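You operate a simulated robot arm through the tools that you are given. There is no shell and no other tool. Be economical: measure what you need, move in short steps, check, and stop when the job is done.

You run a simulated robot arm. Do the job below in one go: nothing can be reset, and whatever is moved stays where it is left.

JOB
Switch on the run-out tester, spin the grooved cylinder and sort it by its reading.
Fine: one press of START; grey tray, GOOD up to 0.05, else OVER; blue arm back out.

The check looks at the end state, three seconds after you hand in, the way a careful person would. Anything else that was tipped, shoved, dropped, spilled or broken makes it a failure.

ROBOT AND FRAMES
A 7-joint arm with a two-finger parallel gripper, fixed in place. Base frame: the origin is at the foot of the arm, x ahead of it, y to its left, z up. Lengths are in m, angles in degrees, forces in N, time in s.
With the tool pointing down near the work surface it reaches from about 0.12 to 0.58 m from the base axis. Its first joint turns from -66.0 to 66.0 degrees. Payload 2.4 kg.
Tool frame: the origin (TCP) lies between the finger pads and is the grasp point; the fingertips stand 0.03 m ahead of it; z points along the fingers, y is the line along which they close. The gripper opens to 0.094 m. The fingers are 0.028 m wide and 0.01 m thick; the gripper's body (0.05 by 0.096 m) begins 0.055 m behind the TCP.
Orientation is that of the tool frame in the base frame, as [roll, pitch, yaw] about the fixed x, y, z axes, in that order (R = Rz(yaw) Ry(pitch) Rx(roll)). With the fingers straight down and closing along the base's y, the tool's x points along the base's -x, its y along +y and its z along -z.

CONTROLS
- The arm moves only by the tool apply_moves. Its arguments are lists of equal length, an entry for each row: "rot": the turn, a rotation vector about the tool's x, y, z in units of 8 degrees (1.0 is 8 degrees), a list of three; "delta_pos": the shift along the tool's x, y, z in units of 50 mm (1.0 is 50 mm), a list of three; "claw": the closure in counts, from 0 (fully open) to 255 (shut). In form: {"rot": [[ax, ay, az], ...], "delta_pos": [[tx, ty, tz], ...], "claw": [claw, ...]}. A call has 1 to 10 rows; each row shifts and turns the commanded pose from where the row before left it, along the tool's axes as they then stand. A call with a number of a shift or a turn outside -1 to 1 is refused whole. Rows are played at 5 a second. More than 0.05 m and 8.6 degrees between two rows, or a gripper value outside its range, and nothing of the call is played. Where a pose cannot be reached the arm comes as near as it can. A force on the tool above 50 N (or 10 N above the force at the start of the call, whichever is more), or a blocked arm, ends the call early, and 0.2 s more pass. The fingers move at their own pace (about 0.153 m/s each) and stop on an object; they squeeze with about 41 N. The grip force told is the motor's: it shows also when the fingers shut on nothing. Time passes only in rows, and 0.2 s behind the last, so rows that do not move let the fingers close. It gives the time, the measured TCP pose, the force on the tool (base axes), the opening and the grip force at its end, in the units of the frame above (readings bear some noise), and new pictures: "pictures" is both (left out), scene, wrist or none.
- Cameras (640 x 400 px; columns grow to the right, rows downward): "scene" is fixed at [0.0315, 0.4677, 1.4479]; the picture's right is [-0.81, -0.58, 0.00], its down [-0.31, 0.44, -0.84] and it looks along [0.49, -0.69, -0.54] (base axes); focal length 352 px, centre (320, 200). "wrist" rides on the gripper at [0.076, 0.014, -0.102] in the tool frame; the picture's right is [-0.18, 0.98, 0.00], its down [-0.75, -0.14, -0.64] and it looks along [-0.63, -0.12, 0.77] (tool axes); focal length 243 px, centre (320, 200). There is no depth. A picture from a camera that has moved, and an enlarged one, comes with that camera's place and axes in the base frame and with its lens.
- close_up(camera, box): a new picture of the part [left, top, right, bottom] of that camera's present view, enlarged. The clock stands still meanwhile.
- job_done(): hands the job in; it is judged then, once.

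Work in short steps. Places have to be worked out from the pictures, the camera data and where the tool is seen: move nearer, look again, correct. Check each grasp and each placing, and mend what went wrong. You have 120 turns and 170 pictures in all, those below and enlarged ones among them. Open the gripper and draw the arm clear of the work before you hand the job in, unless the task says otherwise; then end with one line.

The tools are called as a command line: name --argument value ..., lists and objects as JSON in quotes. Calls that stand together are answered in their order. apply_moves: Moves the arm, as the interface text tells. Its arguments: {"type":"object","properties":{"rot":{"type":"array","items":{"type":"array","items":{"type":"number"}}},"delta_pos":{"type":"array","items":{"type":"array","items":{"type":"number"}}},"claw":{"type":"array","items":{"type":"number"}},"pictures":{"type":"string","enum":["both","scene","wrist","none"]}},"required":["rot","delta_pos","claw"]} The other tools are called the same way: close_up (camera, box) takes an enlarged picture of a part of a camera's view; job_done () hands the job in.

At the start:

```text
t: 0.0
tool_pos: [0.3042, -0.1137, 1.2141]
orientation: [179.9, 0.1, -179.9]
ft_force: [-0.1, 0.5, -0.4]
gripper_width: 0.0939
finger_force: 0.2
```

scene: 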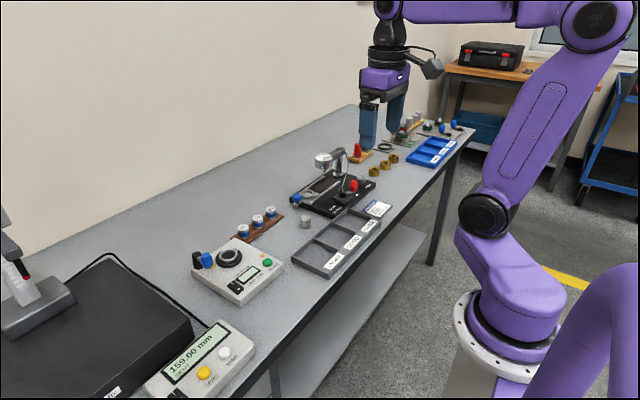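
wrist: 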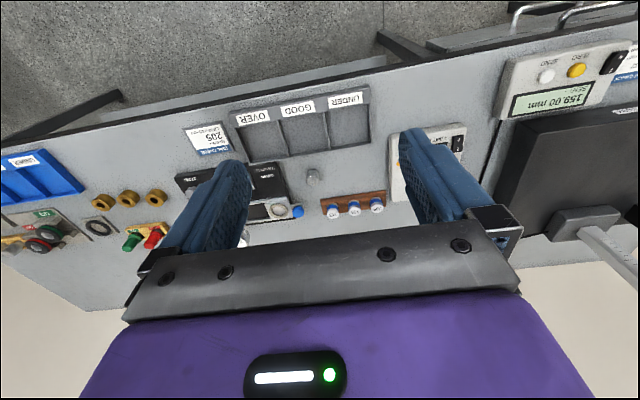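

I see a bench with several stations; I enlarge the scene around the run-out tester, the trays and the cylinder to identify things.

close_up --camera "scene" --box '[170, 180, 410, 330]'

close_up --camera "scene" --box '[280, 100, 480, 225]'

close_up --camera "wrist" --box '[160, 80, 480, 260]'

```text
2.67 times, centred on (290, 255) of scene
camera zoom: at [0.0315, 0.4677, 1.4479], right [-0.81, -0.58, 0.0], down [-0.31, 0.44, -0.84], along [0.49, -0.69, -0.54], focal length 940 px, centre (400, 53)
```

zoom: 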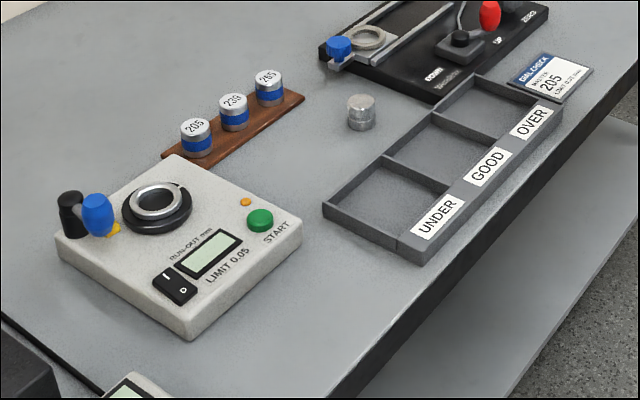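

```text
3.20 times, centred on (380, 162) of scene
camera zoom: at [0.0315, 0.4677, 1.4479], right [-0.81, -0.58, 0.0], down [-0.31, 0.44, -0.84], along [0.49, -0.69, -0.54], focal length 1128 px, centre (128, 320)
```

zoom: 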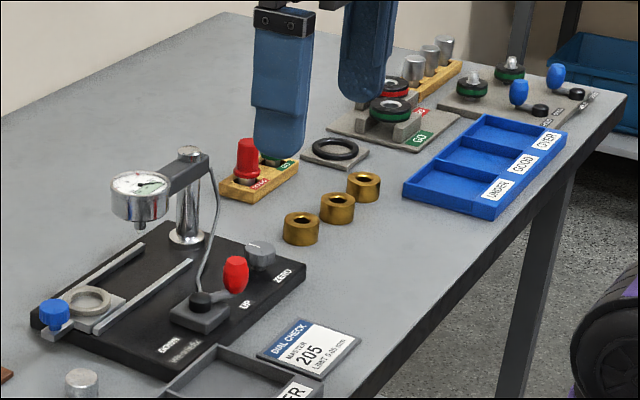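

```text
2.00 times, centred on (320, 170) of wrist
camera zoom: at [0.228, -0.099, 1.3177], right [0.18, 0.98, 0.0], down [0.75, -0.14, 0.64], along [0.63, -0.12, -0.77], focal length 485 px, centre (320, 260)
```

zoom: 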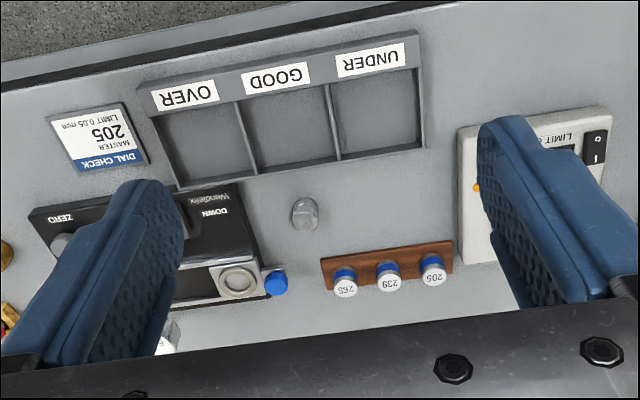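

Triangulating the scene and wrist views of the cylinder gives about (0.54, -0.18, 0.85). That puts the bench top nearer z≈0.82 than 0.524, so I'll descend carefully. I'm moving to look at the tester from closer, with the fingers shut.

apply_moves --rot '[[0, 0, 0], [0, 0, 0], [0, 0, 0], [0, 0, 0], [0, 0, 0], [0, 0, 0]]' --delta_pos '[[-0.384, 0.696, 0.456], [-0.384, 0.696, 0.456], [-0.384, 0.696, 0.456], [-0.384, 0.696, 0.456], [-0.384, 0.696, 0.456], [0, 0, 0]]' --claw '[255, 255, 255, 255, 255, 255]'

```text
t: 1.4
tool_pos: [0.4, 0.06, 1.1034]
orientation: [180.0, 0.0, -180.0]
ft_force: [-0.1, -0.3, -0.2]
gripper_width: 0.0
finger_force: 33.3
camera wrist: at [0.323, 0.0748, 1.205], right [0.18, 0.98, 0.0], down [0.75, -0.14, 0.64], along [0.63, -0.12, -0.77], focal length 243 px, centre (320, 200)
```

scene: 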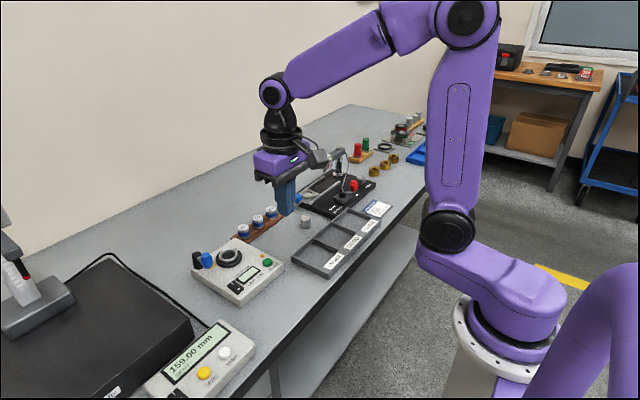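
wrist: 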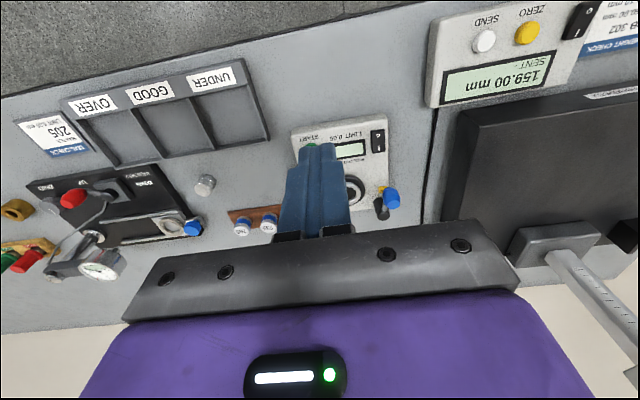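

The camera now sees the tester; I enlarge it and the cylinder from both views.

close_up --camera "scene" --box '[180, 225, 292, 310]'

close_up --camera "wrist" --box '[270, 110, 420, 225]'

close_up --camera "scene" --box '[282, 198, 332, 232]'

```text
4.71 times, centred on (236, 268) of scene
camera zoom: at [0.0315, 0.4677, 1.4479], right [-0.81, -0.58, 0.0], down [-0.31, 0.44, -0.84], along [0.49, -0.69, -0.54], focal length 1658 px, centre (715, -118)
```

zoom: 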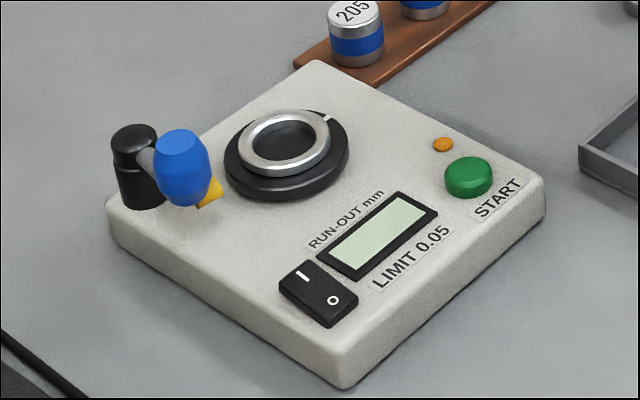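

```text
3.48 times, centred on (345, 168) of wrist
camera zoom: at [0.323, 0.0748, 1.205], right [0.18, 0.98, 0.0], down [0.75, -0.14, 0.64], along [0.63, -0.12, -0.77], focal length 844 px, centre (233, 313)
```

zoom: 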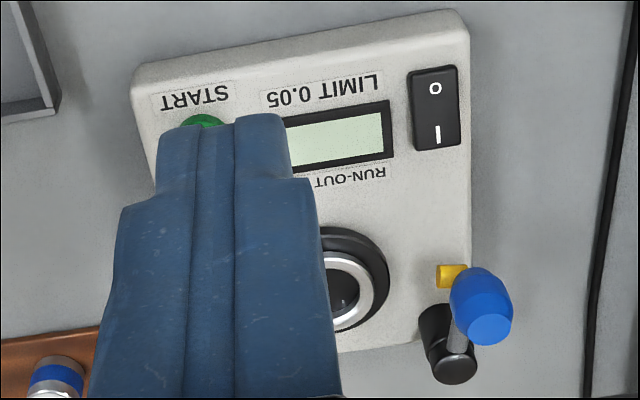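

```text
11.76 times, centred on (307, 215) of scene
camera zoom: at [0.0315, 0.4677, 1.4479], right [-0.81, -0.58, 0.0], down [-0.31, 0.44, -0.84], along [0.49, -0.69, -0.54], focal length 4145 px, centre (473, 24)
```

zoom: 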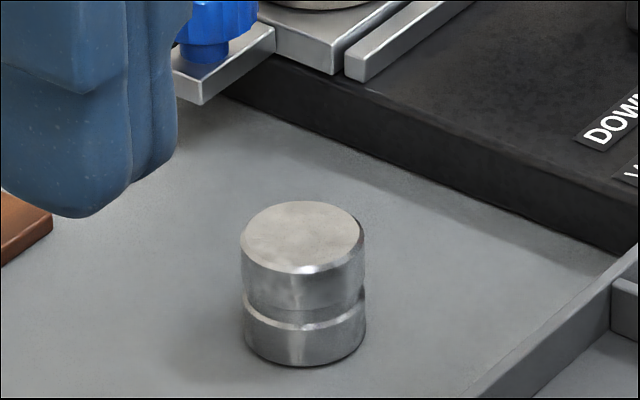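

Triangulation puts the switch centre at about (0.5005, 0.130, 0.872) with the "I" end on the far side at x≈0.513. START is at about (0.496, 0.032), the chuck at (0.576, 0.080), and the blue knob at (0.574, 0.139). I go above the I end.

apply_moves --rot '[[0, 0, 0], [0, 0, 0], [0, 0, 0], [0, 0, 0], [0, 0, 0], [0, 0, 0]]' --delta_pos '[[-0.508, 0.28, 0.612], [-0.508, 0.28, 0.612], [-0.508, 0.28, 0.612], [-0.508, 0.28, 0.612], [-0.508, 0.28, 0.612], [0, 0, 0]]' --claw '[255, 255, 255, 255, 255, 255]'

close_up --camera "scene" --box '[180, 215, 292, 300]'

```text
t: 2.8
tool_pos: [0.5279, 0.1282, 0.9458]
orientation: [179.9, 0.0, 179.9]
ft_force: [0.2, 0.9, 0.9]
gripper_width: 0.0001
finger_force: 33.1
camera wrist: at [0.4504, 0.1427, 1.0481], right [0.18, 0.98, 0.0], down [0.75, -0.14, 0.64], along [0.63, -0.12, -0.77], focal length 243 px, centre (320, 200)
```

scene: 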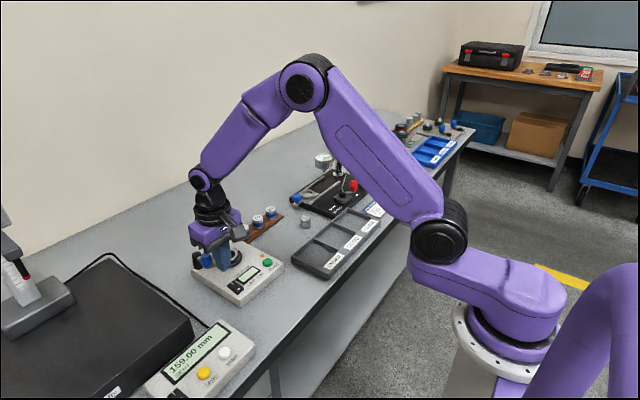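
wrist: 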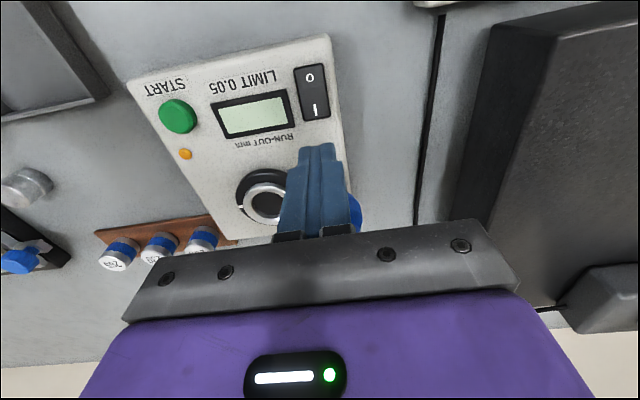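

```text
4.71 times, centred on (236, 258) of scene
camera zoom: at [0.0315, 0.4677, 1.4479], right [-0.81, -0.58, 0.0], down [-0.31, 0.44, -0.84], along [0.49, -0.69, -0.54], focal length 1658 px, centre (715, -71)
```

zoom: 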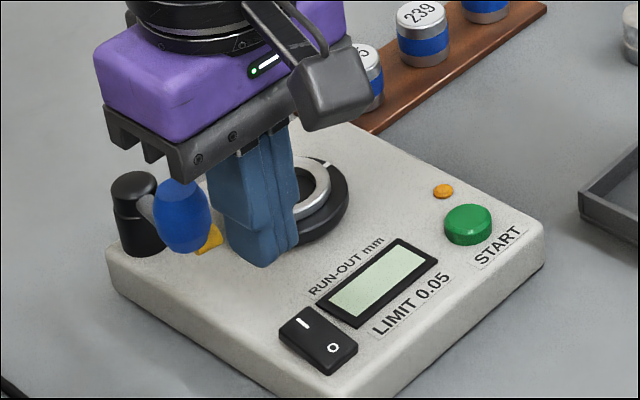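

The I half of the switch spans x≈0.50–0.517, with I near (0.510, 0.129). I shift slightly and lower until the tips are just above it.

apply_moves --rot '[[0, 0, 0], [0, 0, 0], [0, 0, 0], [0, 0, 0]]' --delta_pos '[[0.16, 0.02, 0.25], [0, 0, 0.25], [0, 0, 0.2], [0, 0, 0]]' --claw '[255, 255, 255, 255]'

close_up --camera "wrist" --box '[240, 60, 400, 160]'

```text
t: 3.8
tool_pos: [0.5212, 0.1299, 0.9119]
orientation: [179.9, 0.0, 180.0]
ft_force: [0.8, 0.9, 0.6]
gripper_width: 0.0001
finger_force: 33.3
camera wrist: at [0.4438, 0.1446, 1.0151], right [0.18, 0.98, 0.0], down [0.75, -0.14, 0.64], along [0.63, -0.12, -0.77], focal length 243 px, centre (320, 200)
```

scene: 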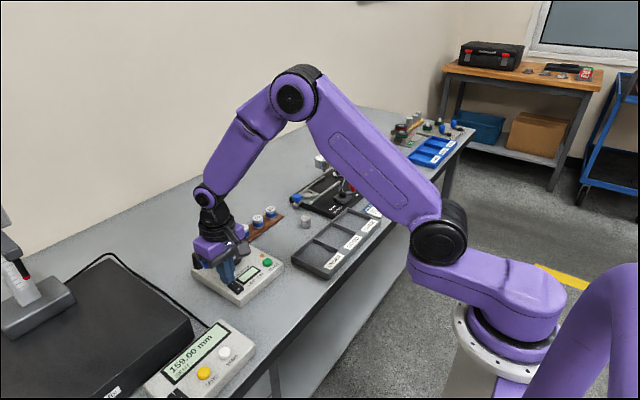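
wrist: 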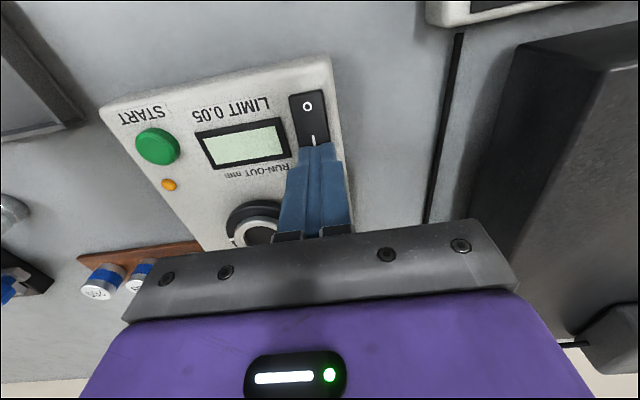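

```text
4.00 times, centred on (320, 110) of wrist
camera zoom: at [0.4438, 0.1446, 1.0151], right [0.18, 0.98, 0.0], down [0.75, -0.14, 0.64], along [0.63, -0.12, -0.77], focal length 970 px, centre (320, 560)
```

zoom: 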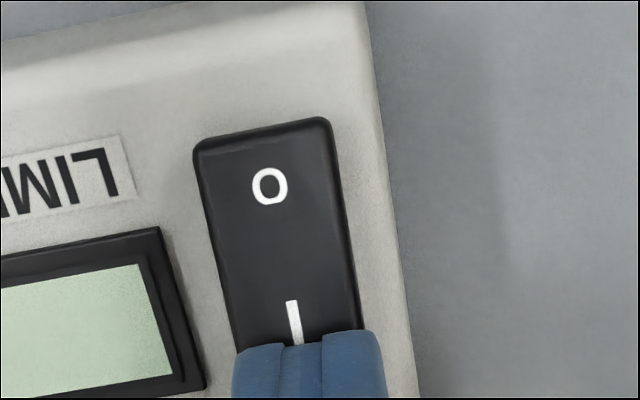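

Tips are over the I end at about z=0.882, roughly centred. I press down in small steps and watch the force.

apply_moves --rot '[[0, 0, 0], [0, 0, 0], [0, 0, 0], [0, 0, 0]]' --delta_pos '[[0, 0, 0.08], [0, 0, 0.06], [0, 0, 0.06], [0, 0, 0]]' --claw '[255, 255, 255, 255]' --pictures "wrist"

```text
t: 4.6
tool_pos: [0.5212, 0.1303, 0.9066]
orientation: [-180.0, 0.2, -180.0]
ft_force: [-1.6, -1.0, 7.0]
gripper_width: 0.0003
finger_force: 32.9
stopped in row 3: the force on the tool passed its limit (the readings are from after the stop); the commanded pose is now the measured one
camera wrist: at [0.4441, 0.1447, 1.0103], right [0.18, 0.98, 0.0], down [0.75, -0.14, 0.64], along [0.63, -0.12, -0.76], focal length 243 px, centre (320, 200)
```

wrist: 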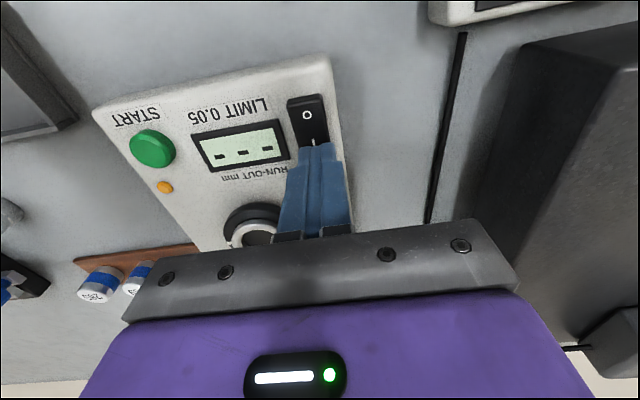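

The display shows dashes: the tester is on. I lift and move aside to look at the chuck and the blue arm.

apply_moves --rot '[[0, 0, 0], [0, 0, 0], [0, 0, 0], [0, 0, 0], [0, 0, 0], [0, 0, 0]]' --delta_pos '[[0, 0, -0.9], [0.25, -0.65, -0.39], [0.25, -0.65, -0.39], [0.25, -0.65, -0.39], [0.25, -0.65, -0.39], [0, 0, 0]]' --claw '[255, 255, 255, 255, 255, 255]' --pictures "wrist"

close_up --camera "wrist" --box '[340, 90, 540, 215]'

close_up --camera "scene" --box '[185, 238, 249, 278]'

```text
t: 6.0
tool_pos: [0.4692, -0.0011, 1.0277]
orientation: [-179.9, 0.1, -179.9]
ft_force: [0.8, -0.2, -0.5]
gripper_width: 0.0004
finger_force: 32.9
camera wrist: at [0.3916, 0.0143, 1.1303], right [0.18, 0.98, 0.0], down [0.75, -0.14, 0.64], along [0.63, -0.12, -0.77], focal length 243 px, centre (320, 200)
```

wrist: 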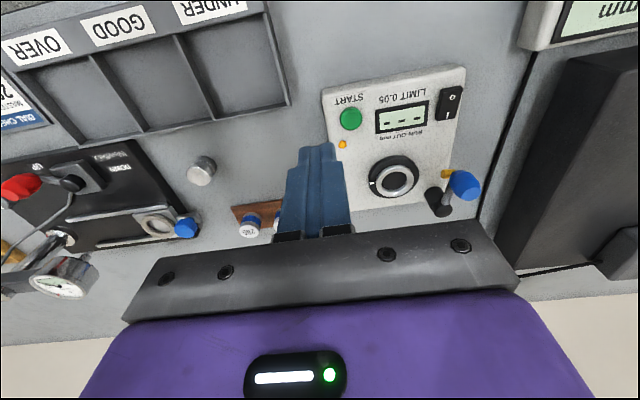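

```text
3.20 times, centred on (440, 152) of wrist
camera zoom: at [0.3916, 0.0143, 1.1303], right [0.18, 0.98, 0.0], down [0.75, -0.14, 0.64], along [0.63, -0.12, -0.77], focal length 776 px, centre (-64, 352)
```

zoom: 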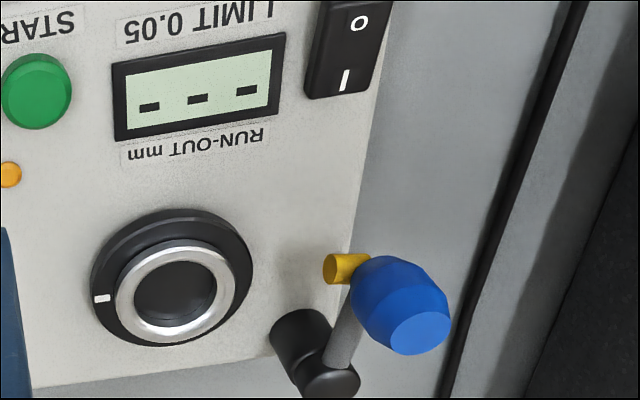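

```text
10.00 times, centred on (217, 258) of scene
camera zoom: at [0.0315, 0.4677, 1.4479], right [-0.81, -0.58, 0.0], down [-0.31, 0.44, -0.84], along [0.49, -0.69, -0.54], focal length 3524 px, centre (1350, -380)
```

zoom: 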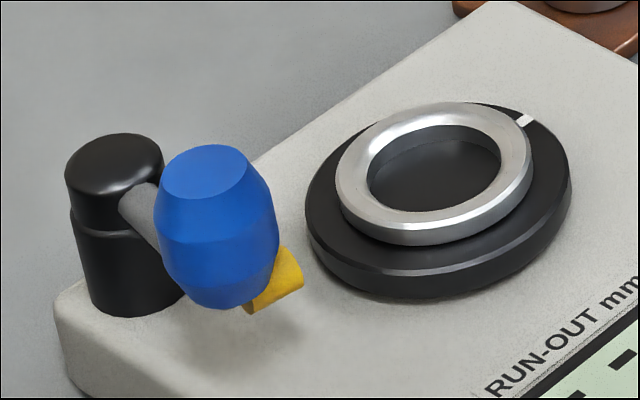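

The blue arm swings on the black post and carries a yellow probe toward the chuck. The chuck ring centre triangulates to (0.582, 0.074), with its top at z=0.884 and a bore of about 32 mm. Next I get a closer look at the grooved cylinder.

apply_moves --rot '[[0, 0, 0], [0, 0, 0], [0, 0, 0], [0, 0, 0], [0, 0, 0], [0, 0, 0], [0, 0, 0]]' --delta_pos '[[0.133, -0.833, 0.1], [0.133, -0.833, 0.1], [0.133, -0.833, 0.1], [0.133, -0.833, 0.1], [0.133, -0.833, 0.1], [0.133, -0.833, 0.1], [0, 0, 0]]' --claw '[255, 255, 255, 255, 255, 255, 255]' --pictures "both"

close_up --camera "wrist" --box '[340, 90, 540, 215]'

close_up --camera "scene" --box '[289, 204, 321, 232]'

```text
t: 7.6
tool_pos: [0.4315, -0.251, 0.9994]
orientation: [-180.0, 0.0, -179.9]
ft_force: [0.2, 0.4, 0.1]
gripper_width: 0.0001
finger_force: 33.7
camera wrist: at [0.3544, -0.2362, 1.1017], right [0.18, 0.98, 0.0], down [0.75, -0.14, 0.64], along [0.63, -0.12, -0.77], focal length 243 px, centre (320, 200)
```

scene: 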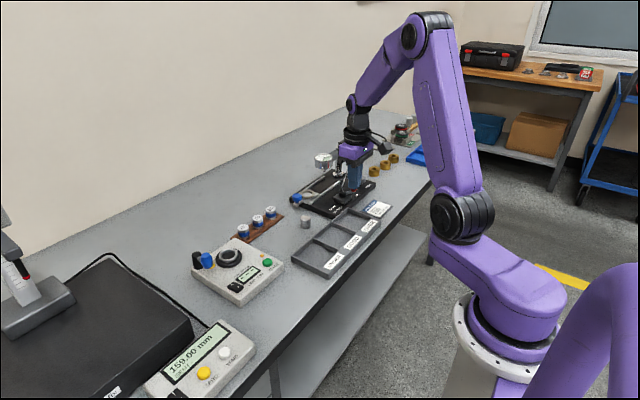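
wrist: 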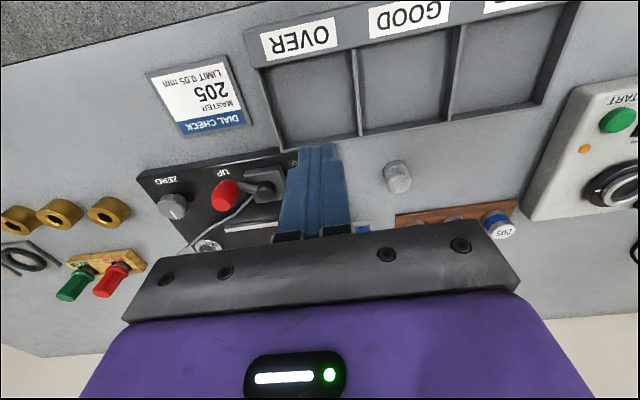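

```text
3.20 times, centred on (440, 152) of wrist
camera zoom: at [0.3544, -0.2362, 1.1017], right [0.18, 0.98, 0.0], down [0.75, -0.14, 0.64], along [0.63, -0.12, -0.77], focal length 776 px, centre (-64, 352)
```

zoom: 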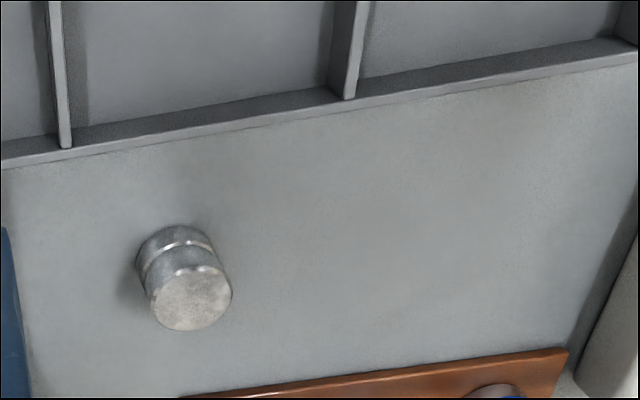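

```text
14.29 times, centred on (305, 218) of scene
camera zoom: at [0.0315, 0.4677, 1.4479], right [-0.81, -0.58, 0.0], down [-0.31, 0.44, -0.84], along [0.49, -0.69, -0.54], focal length 5034 px, centre (534, -57)
```

zoom: 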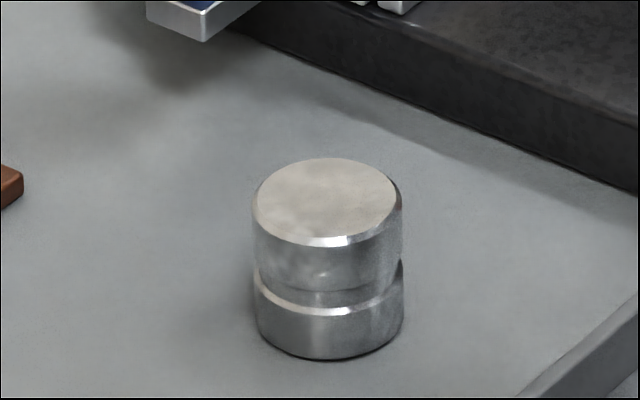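

Cylinder top centre triangulates to (0.540, -0.1725, 0.865), 30 mm across. I move above it with the gripper part open, about 55 mm.

apply_moves --rot '[[0, 0, 0], [0, 0, 0], [0, 0, 0], [0, 0, 0], [0, 0, 0]]' --delta_pos '[[-0.545, 0.3925, 0.3], [-0.545, 0.3925, 0.3], [-0.545, 0.3925, 0.3], [-0.545, 0.3925, 0.3], [0, 0, 0]]' --claw '[100, 100, 100, 100, 100]' --pictures "wrist"

close_up --camera "scene" --box '[275, 180, 339, 220]'

```text
t: 8.8
tool_pos: [0.5402, -0.1695, 0.9371]
orientation: [-179.9, 0.2, 180.0]
ft_force: [0.3, -0.1, -0.8]
gripper_width: 0.0572
finger_force: 0.0
camera wrist: at [0.4627, -0.1551, 1.0398], right [0.18, 0.98, 0.0], down [0.75, -0.14, 0.64], along [0.63, -0.12, -0.76], focal length 243 px, centre (320, 200)
```

wrist: 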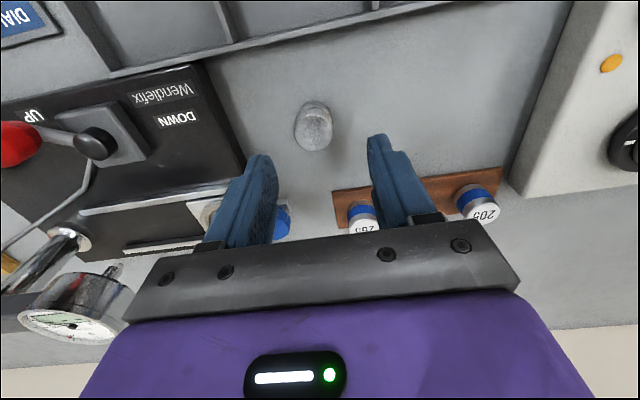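

```text
10.00 times, centred on (307, 200) of scene
camera zoom: at [0.0315, 0.4677, 1.4479], right [-0.81, -0.58, 0.0], down [-0.31, 0.44, -0.84], along [0.49, -0.69, -0.54], focal length 3524 px, centre (450, 200)
```

zoom: 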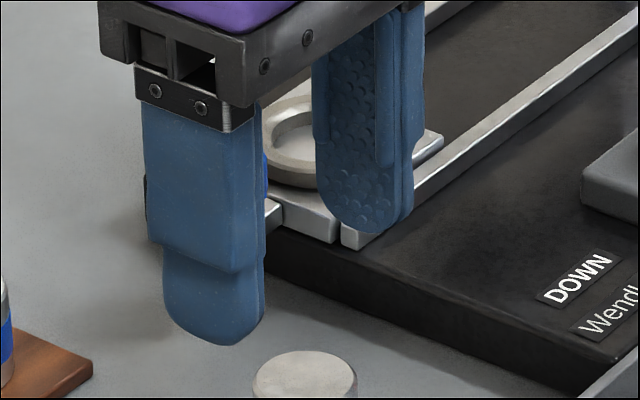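

Relative to the tool, the cylinder sits about 4 mm toward -y and well aligned in x. I correct by 3 mm and descend so the tips pass just below the cylinder's top.

apply_moves --rot '[[0, 0, 0], [0, 0, 0], [0, 0, 0], [0, 0, 0]]' --delta_pos '[[0, -0.06, 0.3], [0, 0, 0.3], [0, 0, 0.25], [0, 0, 0]]' --claw '[100, 100, 100, 100]' --pictures "wrist"

close_up --camera "scene" --box '[275, 195, 339, 235]'

```text
t: 9.8
tool_pos: [0.5421, -0.1752, 0.898]
orientation: [-179.9, 0.2, 180.0]
ft_force: [-0.4, 0.2, -0.3]
gripper_width: 0.0571
finger_force: 0.0
camera wrist: at [0.4641, -0.1595, 0.9997], right [0.18, 0.98, 0.0], down [0.75, -0.14, 0.64], along [0.63, -0.12, -0.76], focal length 243 px, centre (320, 200)
```

wrist: 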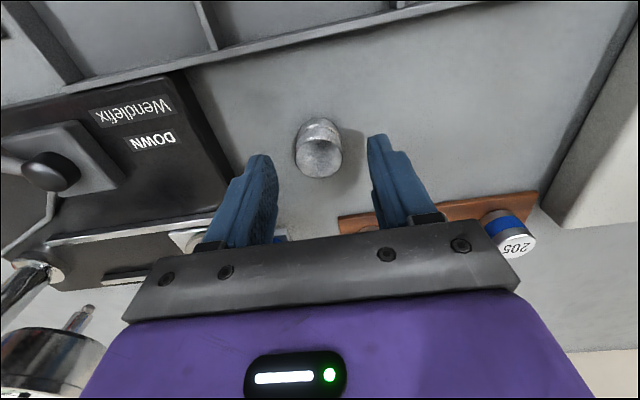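

```text
10.00 times, centred on (307, 215) of scene
camera zoom: at [0.0315, 0.4677, 1.4479], right [-0.81, -0.58, 0.0], down [-0.31, 0.44, -0.84], along [0.49, -0.69, -0.54], focal length 3524 px, centre (450, 50)
```

zoom: 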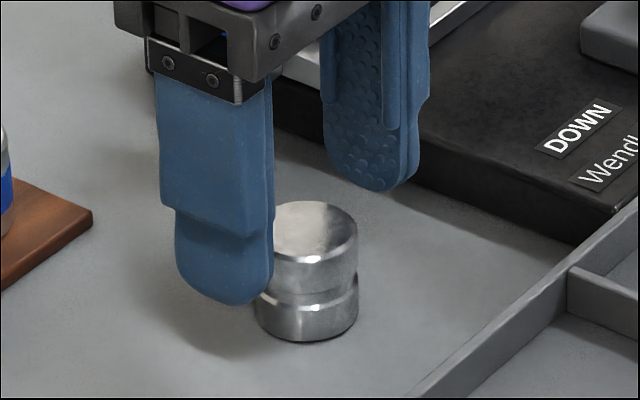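

Projected tip position (320,159) coincides with the cylinder top (320,160), so it is aligned. I lower 17 mm and close.

apply_moves --rot '[[0, 0, 0], [0, 0, 0], [0, 0, 0], [0, 0, 0], [0, 0, 0]]' --delta_pos '[[0, 0, 0.2], [0, 0, 0.14], [0, 0, 0], [0, 0, 0], [0, 0, 0]]' --claw '[100, 100, 255, 255, 255]' --pictures "wrist"

close_up --camera "scene" --box '[275, 195, 339, 235]'

```text
t: 11.0
tool_pos: [0.5402, -0.175, 0.8792]
orientation: [180.0, 0.2, -180.0]
ft_force: [-0.1, 0.5, -0.1]
gripper_width: 0.0284
finger_force: 40.7
camera wrist: at [0.4633, -0.1592, 0.9827], right [0.18, 0.98, 0.0], down [0.75, -0.14, 0.64], along [0.63, -0.12, -0.76], focal length 243 px, centre (320, 200)
```

wrist: 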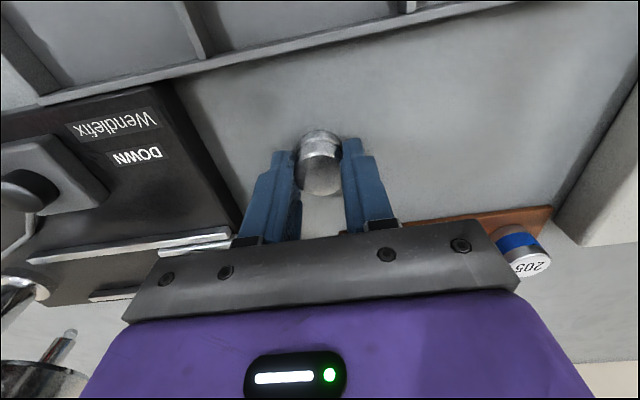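

```text
10.00 times, centred on (307, 215) of scene
camera zoom: at [0.0315, 0.4677, 1.4479], right [-0.81, -0.58, 0.0], down [-0.31, 0.44, -0.84], along [0.49, -0.69, -0.54], focal length 3524 px, centre (450, 50)
```

zoom: 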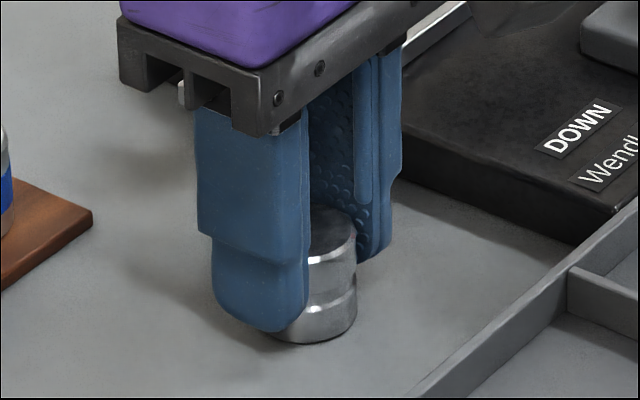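

Gripped at 28.4 mm width. I lift and carry it over toward the chuck.

apply_moves --rot '[[0, 0, 0], [0, 0, 0], [0, 0, 0], [0, 0, 0], [0, 0, 0], [0, 0, 0], [0, 0, 0], [0, 0, 0], [0, 0, 0], [0, 0, 0]]' --delta_pos '[[0, 0, -0.8], [0, 0, -0.8], [0, 0, -0.4], [-0.14, 0.827, 0], [-0.14, 0.827, 0], [-0.14, 0.827, 0], [-0.14, 0.827, 0], [-0.14, 0.827, 0], [-0.14, 0.827, 0], [0, 0, 0]]' --claw '[255, 255, 255, 255, 255, 255, 255, 255, 255, 255]' --pictures "both"

close_up --camera "scene" --box '[195, 225, 275, 275]'

close_up --camera "wrist" --box '[240, 80, 400, 180]'

```text
t: 13.2
tool_pos: [0.5798, 0.0749, 0.9816]
orientation: [180.0, 0.1, -179.9]
ft_force: [0.5, -0.8, -0.1]
gripper_width: 0.0284
finger_force: 40.6
camera wrist: at [0.5019, 0.0898, 1.0848], right [0.18, 0.98, 0.0], down [0.75, -0.14, 0.64], along [0.63, -0.12, -0.77], focal length 243 px, centre (320, 200)
```

scene: 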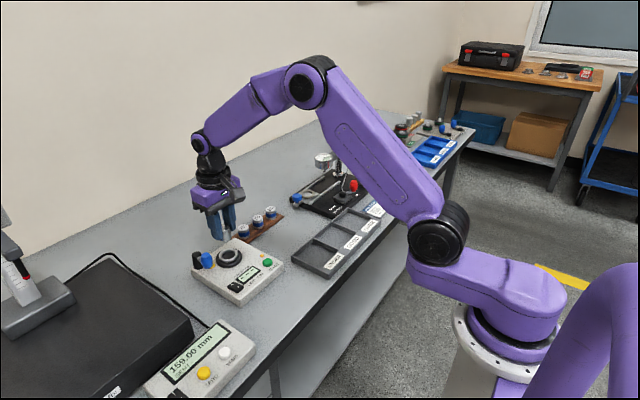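
wrist: 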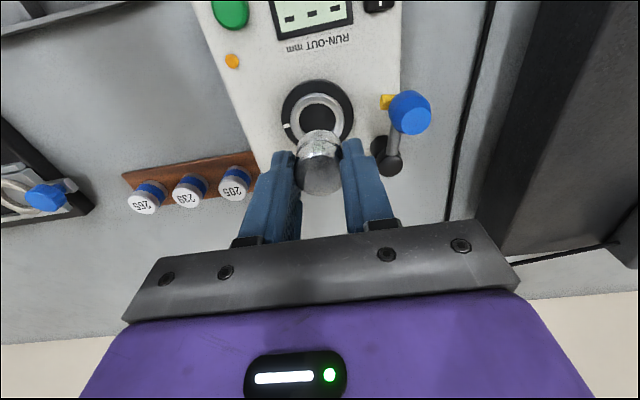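

```text
8.00 times, centred on (235, 250) of scene
camera zoom: at [0.0315, 0.4677, 1.4479], right [-0.81, -0.58, 0.0], down [-0.31, 0.44, -0.84], along [0.49, -0.69, -0.54], focal length 2819 px, centre (1000, -200)
```

zoom: 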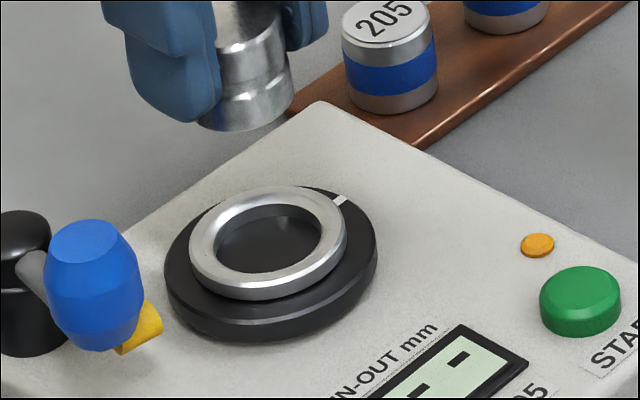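

```text
4.00 times, centred on (320, 130) of wrist
camera zoom: at [0.5019, 0.0898, 1.0848], right [0.18, 0.98, 0.0], down [0.75, -0.14, 0.64], along [0.63, -0.12, -0.77], focal length 970 px, centre (320, 480)
```

zoom: 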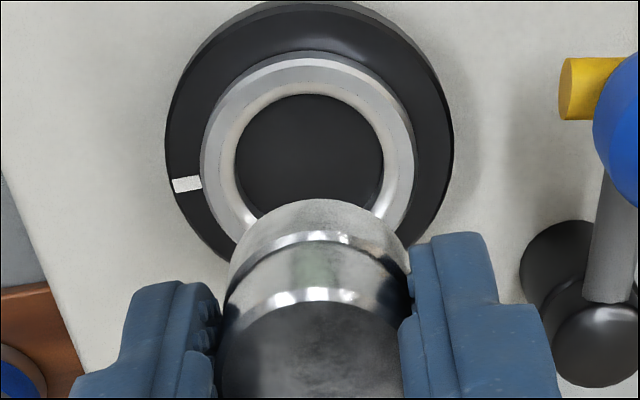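

The chuck is within about 2.5 mm (-y) of being under the TCP. I shift and lower to leave roughly 9 mm of clearance, then re-measure.

apply_moves --rot '[[0, 0, 0], [0, 0, 0], [0, 0, 0], [0, 0, 0]]' --delta_pos '[[0, -0.04, 0.4], [0, 0, 0.4], [0, 0, 0.1], [0, 0, 0]]' --claw '[255, 255, 255, 255]' --pictures "none"

close_up --camera "scene" --box '[203, 230, 267, 270]'

close_up --camera "wrist" --box '[240, 80, 400, 180]'

```text
t: 14.2
tool_pos: [0.5832, 0.071, 0.935]
orientation: [180.0, 0.1, 180.0]
ft_force: [0.1, 0.6, 0.4]
gripper_width: 0.0282
finger_force: 41.1
```

```text
10.00 times, centred on (235, 250) of scene
camera zoom: at [0.0315, 0.4677, 1.4479], right [-0.81, -0.58, 0.0], down [-0.31, 0.44, -0.84], along [0.49, -0.69, -0.54], focal length 3524 px, centre (1170, -300)
```

zoom: 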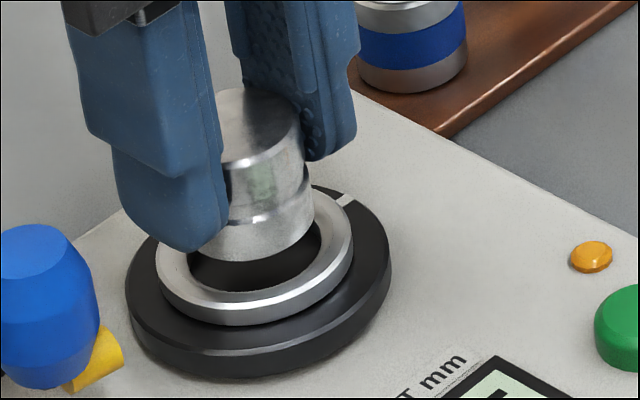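

```text
4.00 times, centred on (320, 130) of wrist
camera zoom: at [0.505, 0.0868, 1.0376], right [0.18, 0.98, 0.0], down [0.75, -0.14, 0.64], along [0.63, -0.12, -0.77], focal length 970 px, centre (320, 480)
```

zoom: 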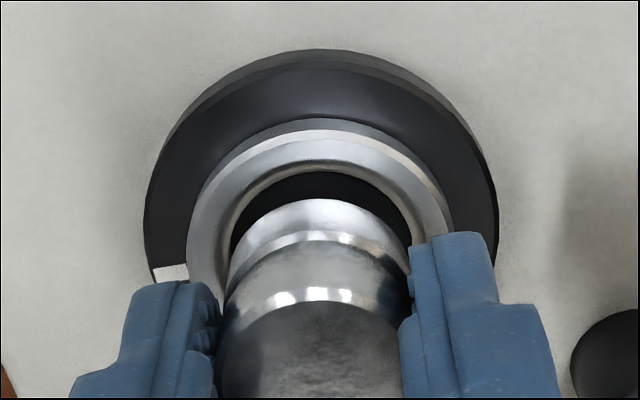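

Both views put the cylinder within about 1 mm of the bore axis. I lower in small steps and watch the force.

apply_moves --rot '[[0, 0, 0], [0, 0, 0], [0, 0, 0], [0, 0, 0], [0, 0, 0]]' --delta_pos '[[0, 0, 0.08], [0, 0, 0.08], [0, 0, 0.06], [0, 0, 0.04], [0, 0, 0]]' --claw '[255, 255, 255, 255, 255]' --pictures "none"

close_up --camera "scene" --box '[203, 230, 267, 270]'

close_up --camera "wrist" --box '[240, 80, 400, 180]'

```text
t: 15.4
tool_pos: [0.5813, 0.0725, 0.9222]
orientation: [179.9, 0.2, -179.9]
ft_force: [0.8, -0.8, 1.5]
gripper_width: 0.0282
finger_force: 41.3
```

```text
10.00 times, centred on (235, 250) of scene
camera zoom: at [0.0315, 0.4677, 1.4479], right [-0.81, -0.58, 0.0], down [-0.31, 0.44, -0.84], along [0.49, -0.69, -0.54], focal length 3524 px, centre (1170, -300)
```

zoom: 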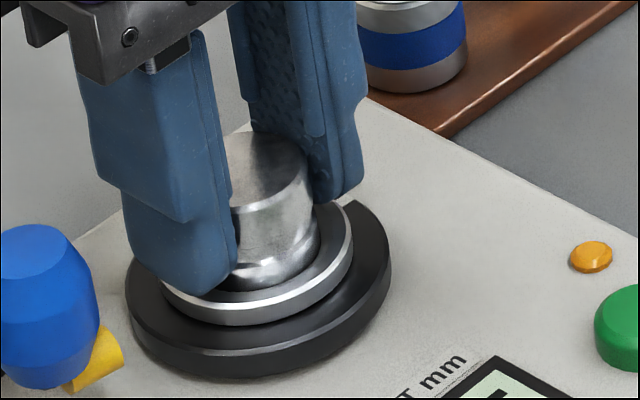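

```text
4.00 times, centred on (320, 130) of wrist
camera zoom: at [0.5042, 0.0871, 1.0249], right [0.18, 0.98, 0.0], down [0.75, -0.14, 0.64], along [0.63, -0.12, -0.76], focal length 970 px, centre (320, 480)
```

zoom: 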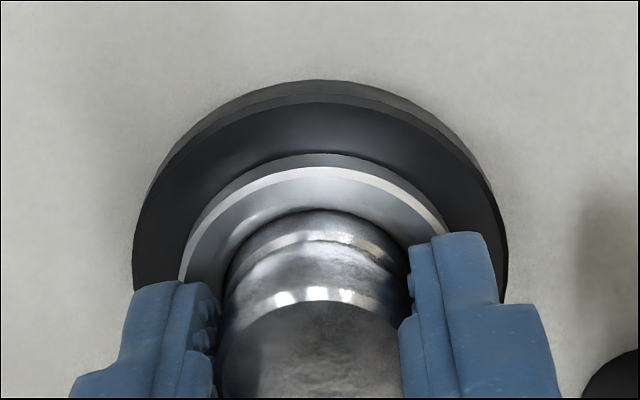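

The bottom is entering the bore with no force. I continue in small steps.

apply_moves --rot '[[0, 0, 0], [0, 0, 0], [0, 0, 0], [0, 0, 0]]' --delta_pos '[[0, 0, 0.04], [0, 0, 0.04], [0, 0, 0.03], [0, 0, 0]]' --claw '[255, 255, 255, 255]' --pictures "none"

close_up --camera "scene" --box '[203, 230, 267, 270]'

close_up --camera "wrist" --box '[240, 80, 400, 180]'

```text
t: 16.4
tool_pos: [0.5818, 0.0719, 0.9186]
orientation: [-180.0, 0.4, 179.9]
ft_force: [-3.8, 2.3, 31.4]
gripper_width: 0.0285
finger_force: 40.2
```

```text
10.00 times, centred on (235, 250) of scene
camera zoom: at [0.0308, 0.4677, 1.4479], right [-0.81, -0.58, 0.0], down [-0.31, 0.44, -0.84], along [0.49, -0.69, -0.53], focal length 3524 px, centre (1170, -300)
```

zoom: 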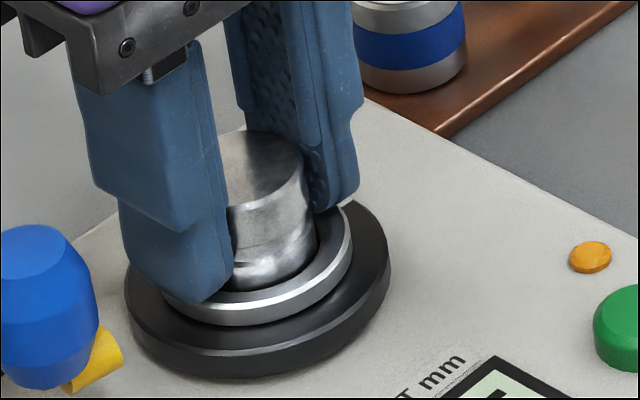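

```text
4.00 times, centred on (320, 130) of wrist
camera zoom: at [0.5052, 0.087, 1.0214], right [0.18, 0.98, 0.0], down [0.75, -0.14, 0.65], along [0.64, -0.12, -0.76], focal length 970 px, centre (320, 480)
```

zoom: 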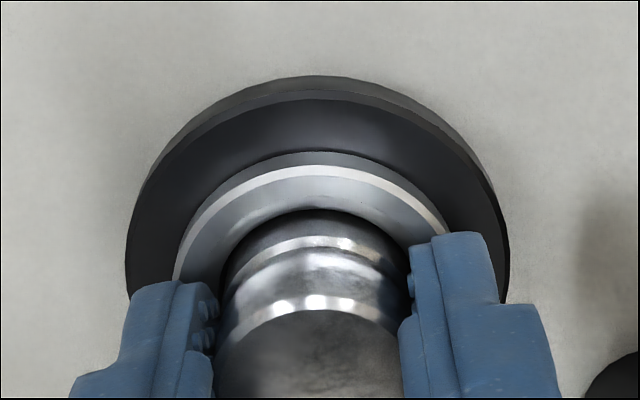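

31 N of contact at about 7 mm below the ring top: it is seated on the pocket floor. I relieve the press, open moderately, and lift.

apply_moves --rot '[[0, 0, 0], [0, 0, 0], [0, 0, 0], [0, 0, 0]]' --delta_pos '[[0, 0, -0.03], [0, 0, 0], [0, 0, 0], [0, 0, 0]]' --claw '[255, 150, 120, 120]' --pictures "none"

apply_moves --rot '[[0, 0, 0], [0, 0, 0], [0, 0, 0], [0, 0, 0], [0, 0, 0]]' --delta_pos '[[0, 0, -0.3], [0, 0, -0.7], [0, 0, -0.7], [0.5, -0.5, -0.4], [0, 0, 0]]' --claw '[120, 120, 120, 120, 120]' --pictures "wrist"

close_up --camera "scene" --box '[187, 235, 251, 275]'

```text
t: 17.4
tool_pos: [0.5784, 0.07, 0.9174]
orientation: [-180.0, -0.3, 179.9]
ft_force: [-0.6, 0.3, 1.0]
gripper_width: 0.0501
finger_force: 0.4
```

```text
t: 18.6
tool_pos: [0.5557, 0.0484, 1.0205]
orientation: [-180.0, 0.0, -180.0]
ft_force: [-0.4, 0.0, 0.3]
gripper_width: 0.0499
finger_force: 0.0
camera wrist: at [0.4783, 0.064, 1.1229], right [0.18, 0.98, 0.0], down [0.75, -0.14, 0.64], along [0.63, -0.12, -0.77], focal length 243 px, centre (320, 200)
```

wrist: 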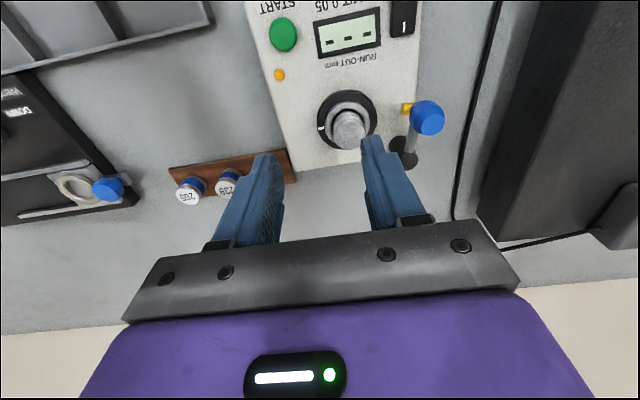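

```text
10.00 times, centred on (219, 255) of scene
camera zoom: at [0.0315, 0.4677, 1.4479], right [-0.81, -0.58, 0.0], down [-0.31, 0.44, -0.84], along [0.49, -0.69, -0.54], focal length 3524 px, centre (1330, -350)
```

zoom: 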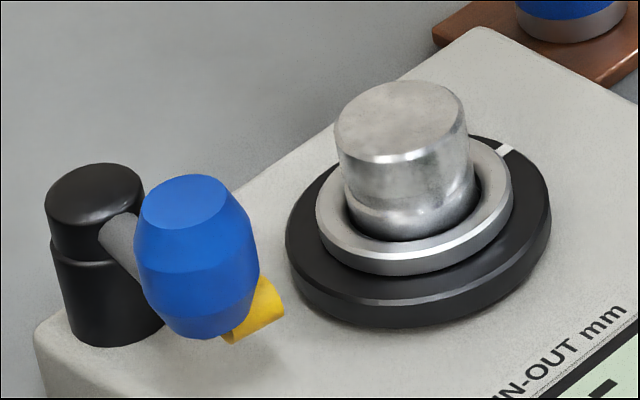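

The cylinder is seated upright. The knob is at (0.573, 0.140, 0.918), about 28 mm across, on a roughly 50 mm arm about the post at (0.623, 0.131). I'll straddle it loosely and swing it toward the chuck; first I go above it.

apply_moves --rot '[[0, 0, 0], [0, 0, 0], [0, 0, 0], [0, 0, 0]]' --delta_pos '[[-0.18, 0.91, 0], [-0.18, 0.91, 0.2], [0, 0, 0.4], [0, 0, 0]]' --claw '[120, 125, 125, 125]' --pictures "wrist"

close_up --camera "scene" --box '[171, 220, 251, 270]'

```text
t: 19.6
tool_pos: [0.5735, 0.1372, 0.9947]
orientation: [-180.0, 0.1, 180.0]
ft_force: [0.2, 0.5, 0.1]
gripper_width: 0.048
finger_force: 0.1
camera wrist: at [0.497, 0.1534, 1.097], right [0.18, 0.98, 0.0], down [0.75, -0.14, 0.64], along [0.63, -0.12, -0.77], focal length 243 px, centre (320, 200)
```

wrist: 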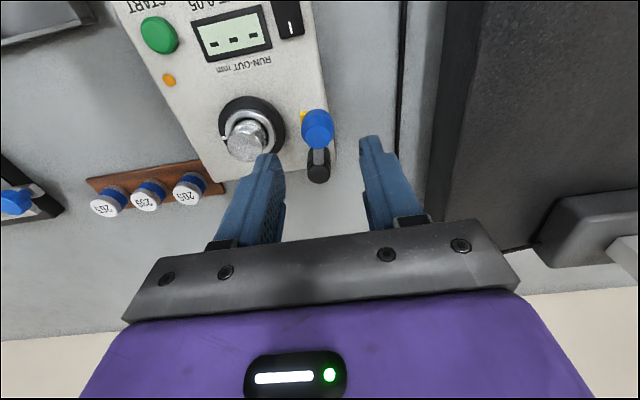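

```text
8.00 times, centred on (211, 245) of scene
camera zoom: at [0.0315, 0.4677, 1.4479], right [-0.81, -0.58, 0.0], down [-0.31, 0.44, -0.84], along [0.49, -0.69, -0.54], focal length 2819 px, centre (1192, -160)
```

zoom: 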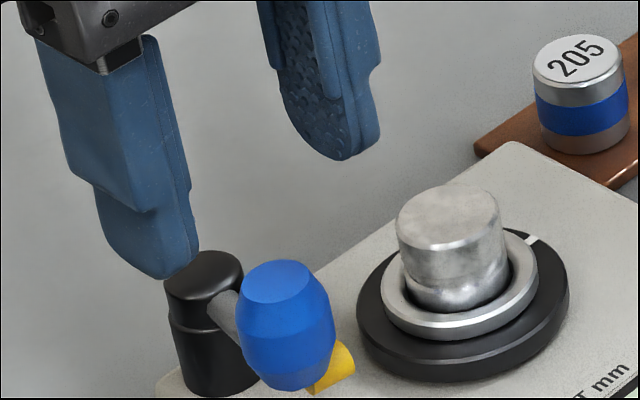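

The knob is directly below the TCP. I descend with 48 mm opening to tips z≈0.912, then narrow the fingers to a loose cage.

apply_moves --rot '[[0, 0, 0], [0, 0, 0], [0, 0, 0], [0, 0, 0], [0, 0, 0]]' --delta_pos '[[0, 0, 0.4], [0, 0, 0.4], [0, 0, 0.25], [0, 0, 0], [0, 0, 0]]' --claw '[125, 125, 125, 160, 160]' --pictures "wrist"

close_up --camera "scene" --box '[171, 230, 251, 280]'

```text
t: 20.8
tool_pos: [0.5768, 0.1384, 0.9413]
orientation: [-180.0, 0.2, 179.9]
ft_force: [0.3, 0.1, 0.4]
gripper_width: 0.0352
finger_force: 0.1
camera wrist: at [0.4995, 0.1526, 1.0444], right [0.18, 0.98, 0.0], down [0.75, -0.14, 0.64], along [0.63, -0.12, -0.77], focal length 243 px, centre (320, 200)
```

wrist: 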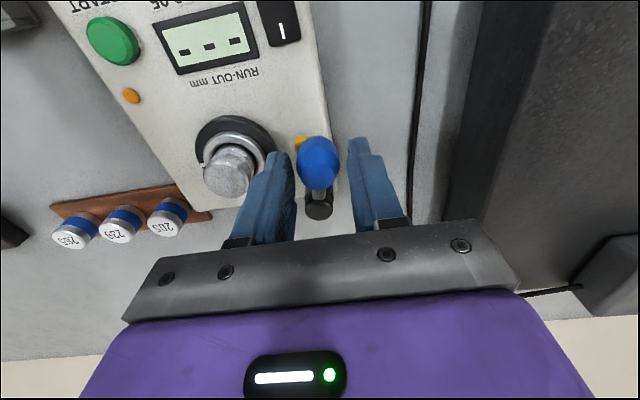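

```text
8.00 times, centred on (211, 255) of scene
camera zoom: at [0.0315, 0.4677, 1.4479], right [-0.81, -0.58, 0.0], down [-0.31, 0.44, -0.84], along [0.49, -0.69, -0.54], focal length 2819 px, centre (1192, -240)
```

zoom: 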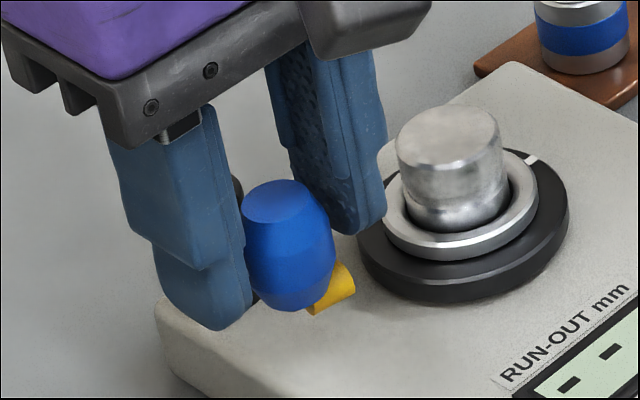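

Caged. The -y finger's tip would come close to the cylinder top (~0.908), so I raise 8 mm first and then swing the arm partway along its arc.

apply_moves --rot '[[0, 0, 0], [0, 0, 0], [0, 0, 0], [0, 0, 0], [0, 0, 0]]' --delta_pos '[[0, 0, -0.16], [0.03, -0.16, 0], [0, -0.16, 0], [-0.03, -0.16, 0], [0, 0, 0]]' --claw '[160, 160, 160, 160, 160]' --pictures "wrist"

close_up --camera "scene" --box '[171, 230, 251, 280]'

```text
t: 22.0
tool_pos: [0.5767, 0.1126, 0.9493]
orientation: [180.0, 0.2, 179.9]
ft_force: [0.4, 0.5, 0.1]
gripper_width: 0.035
finger_force: 0.0
camera wrist: at [0.4993, 0.1278, 1.0516], right [0.18, 0.98, 0.0], down [0.75, -0.14, 0.64], along [0.63, -0.12, -0.77], focal length 243 px, centre (320, 200)
```

wrist: 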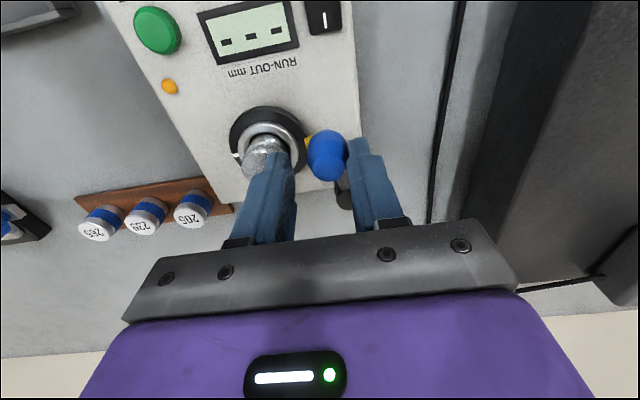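

```text
8.00 times, centred on (211, 255) of scene
camera zoom: at [0.0315, 0.4677, 1.4479], right [-0.81, -0.58, 0.0], down [-0.31, 0.44, -0.84], along [0.49, -0.69, -0.54], focal length 2819 px, centre (1192, -240)
```

zoom: 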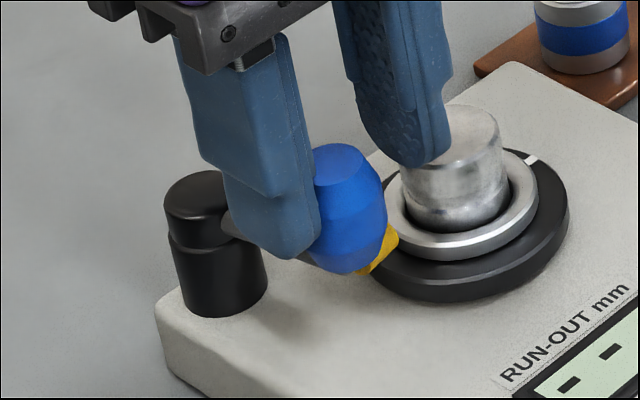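

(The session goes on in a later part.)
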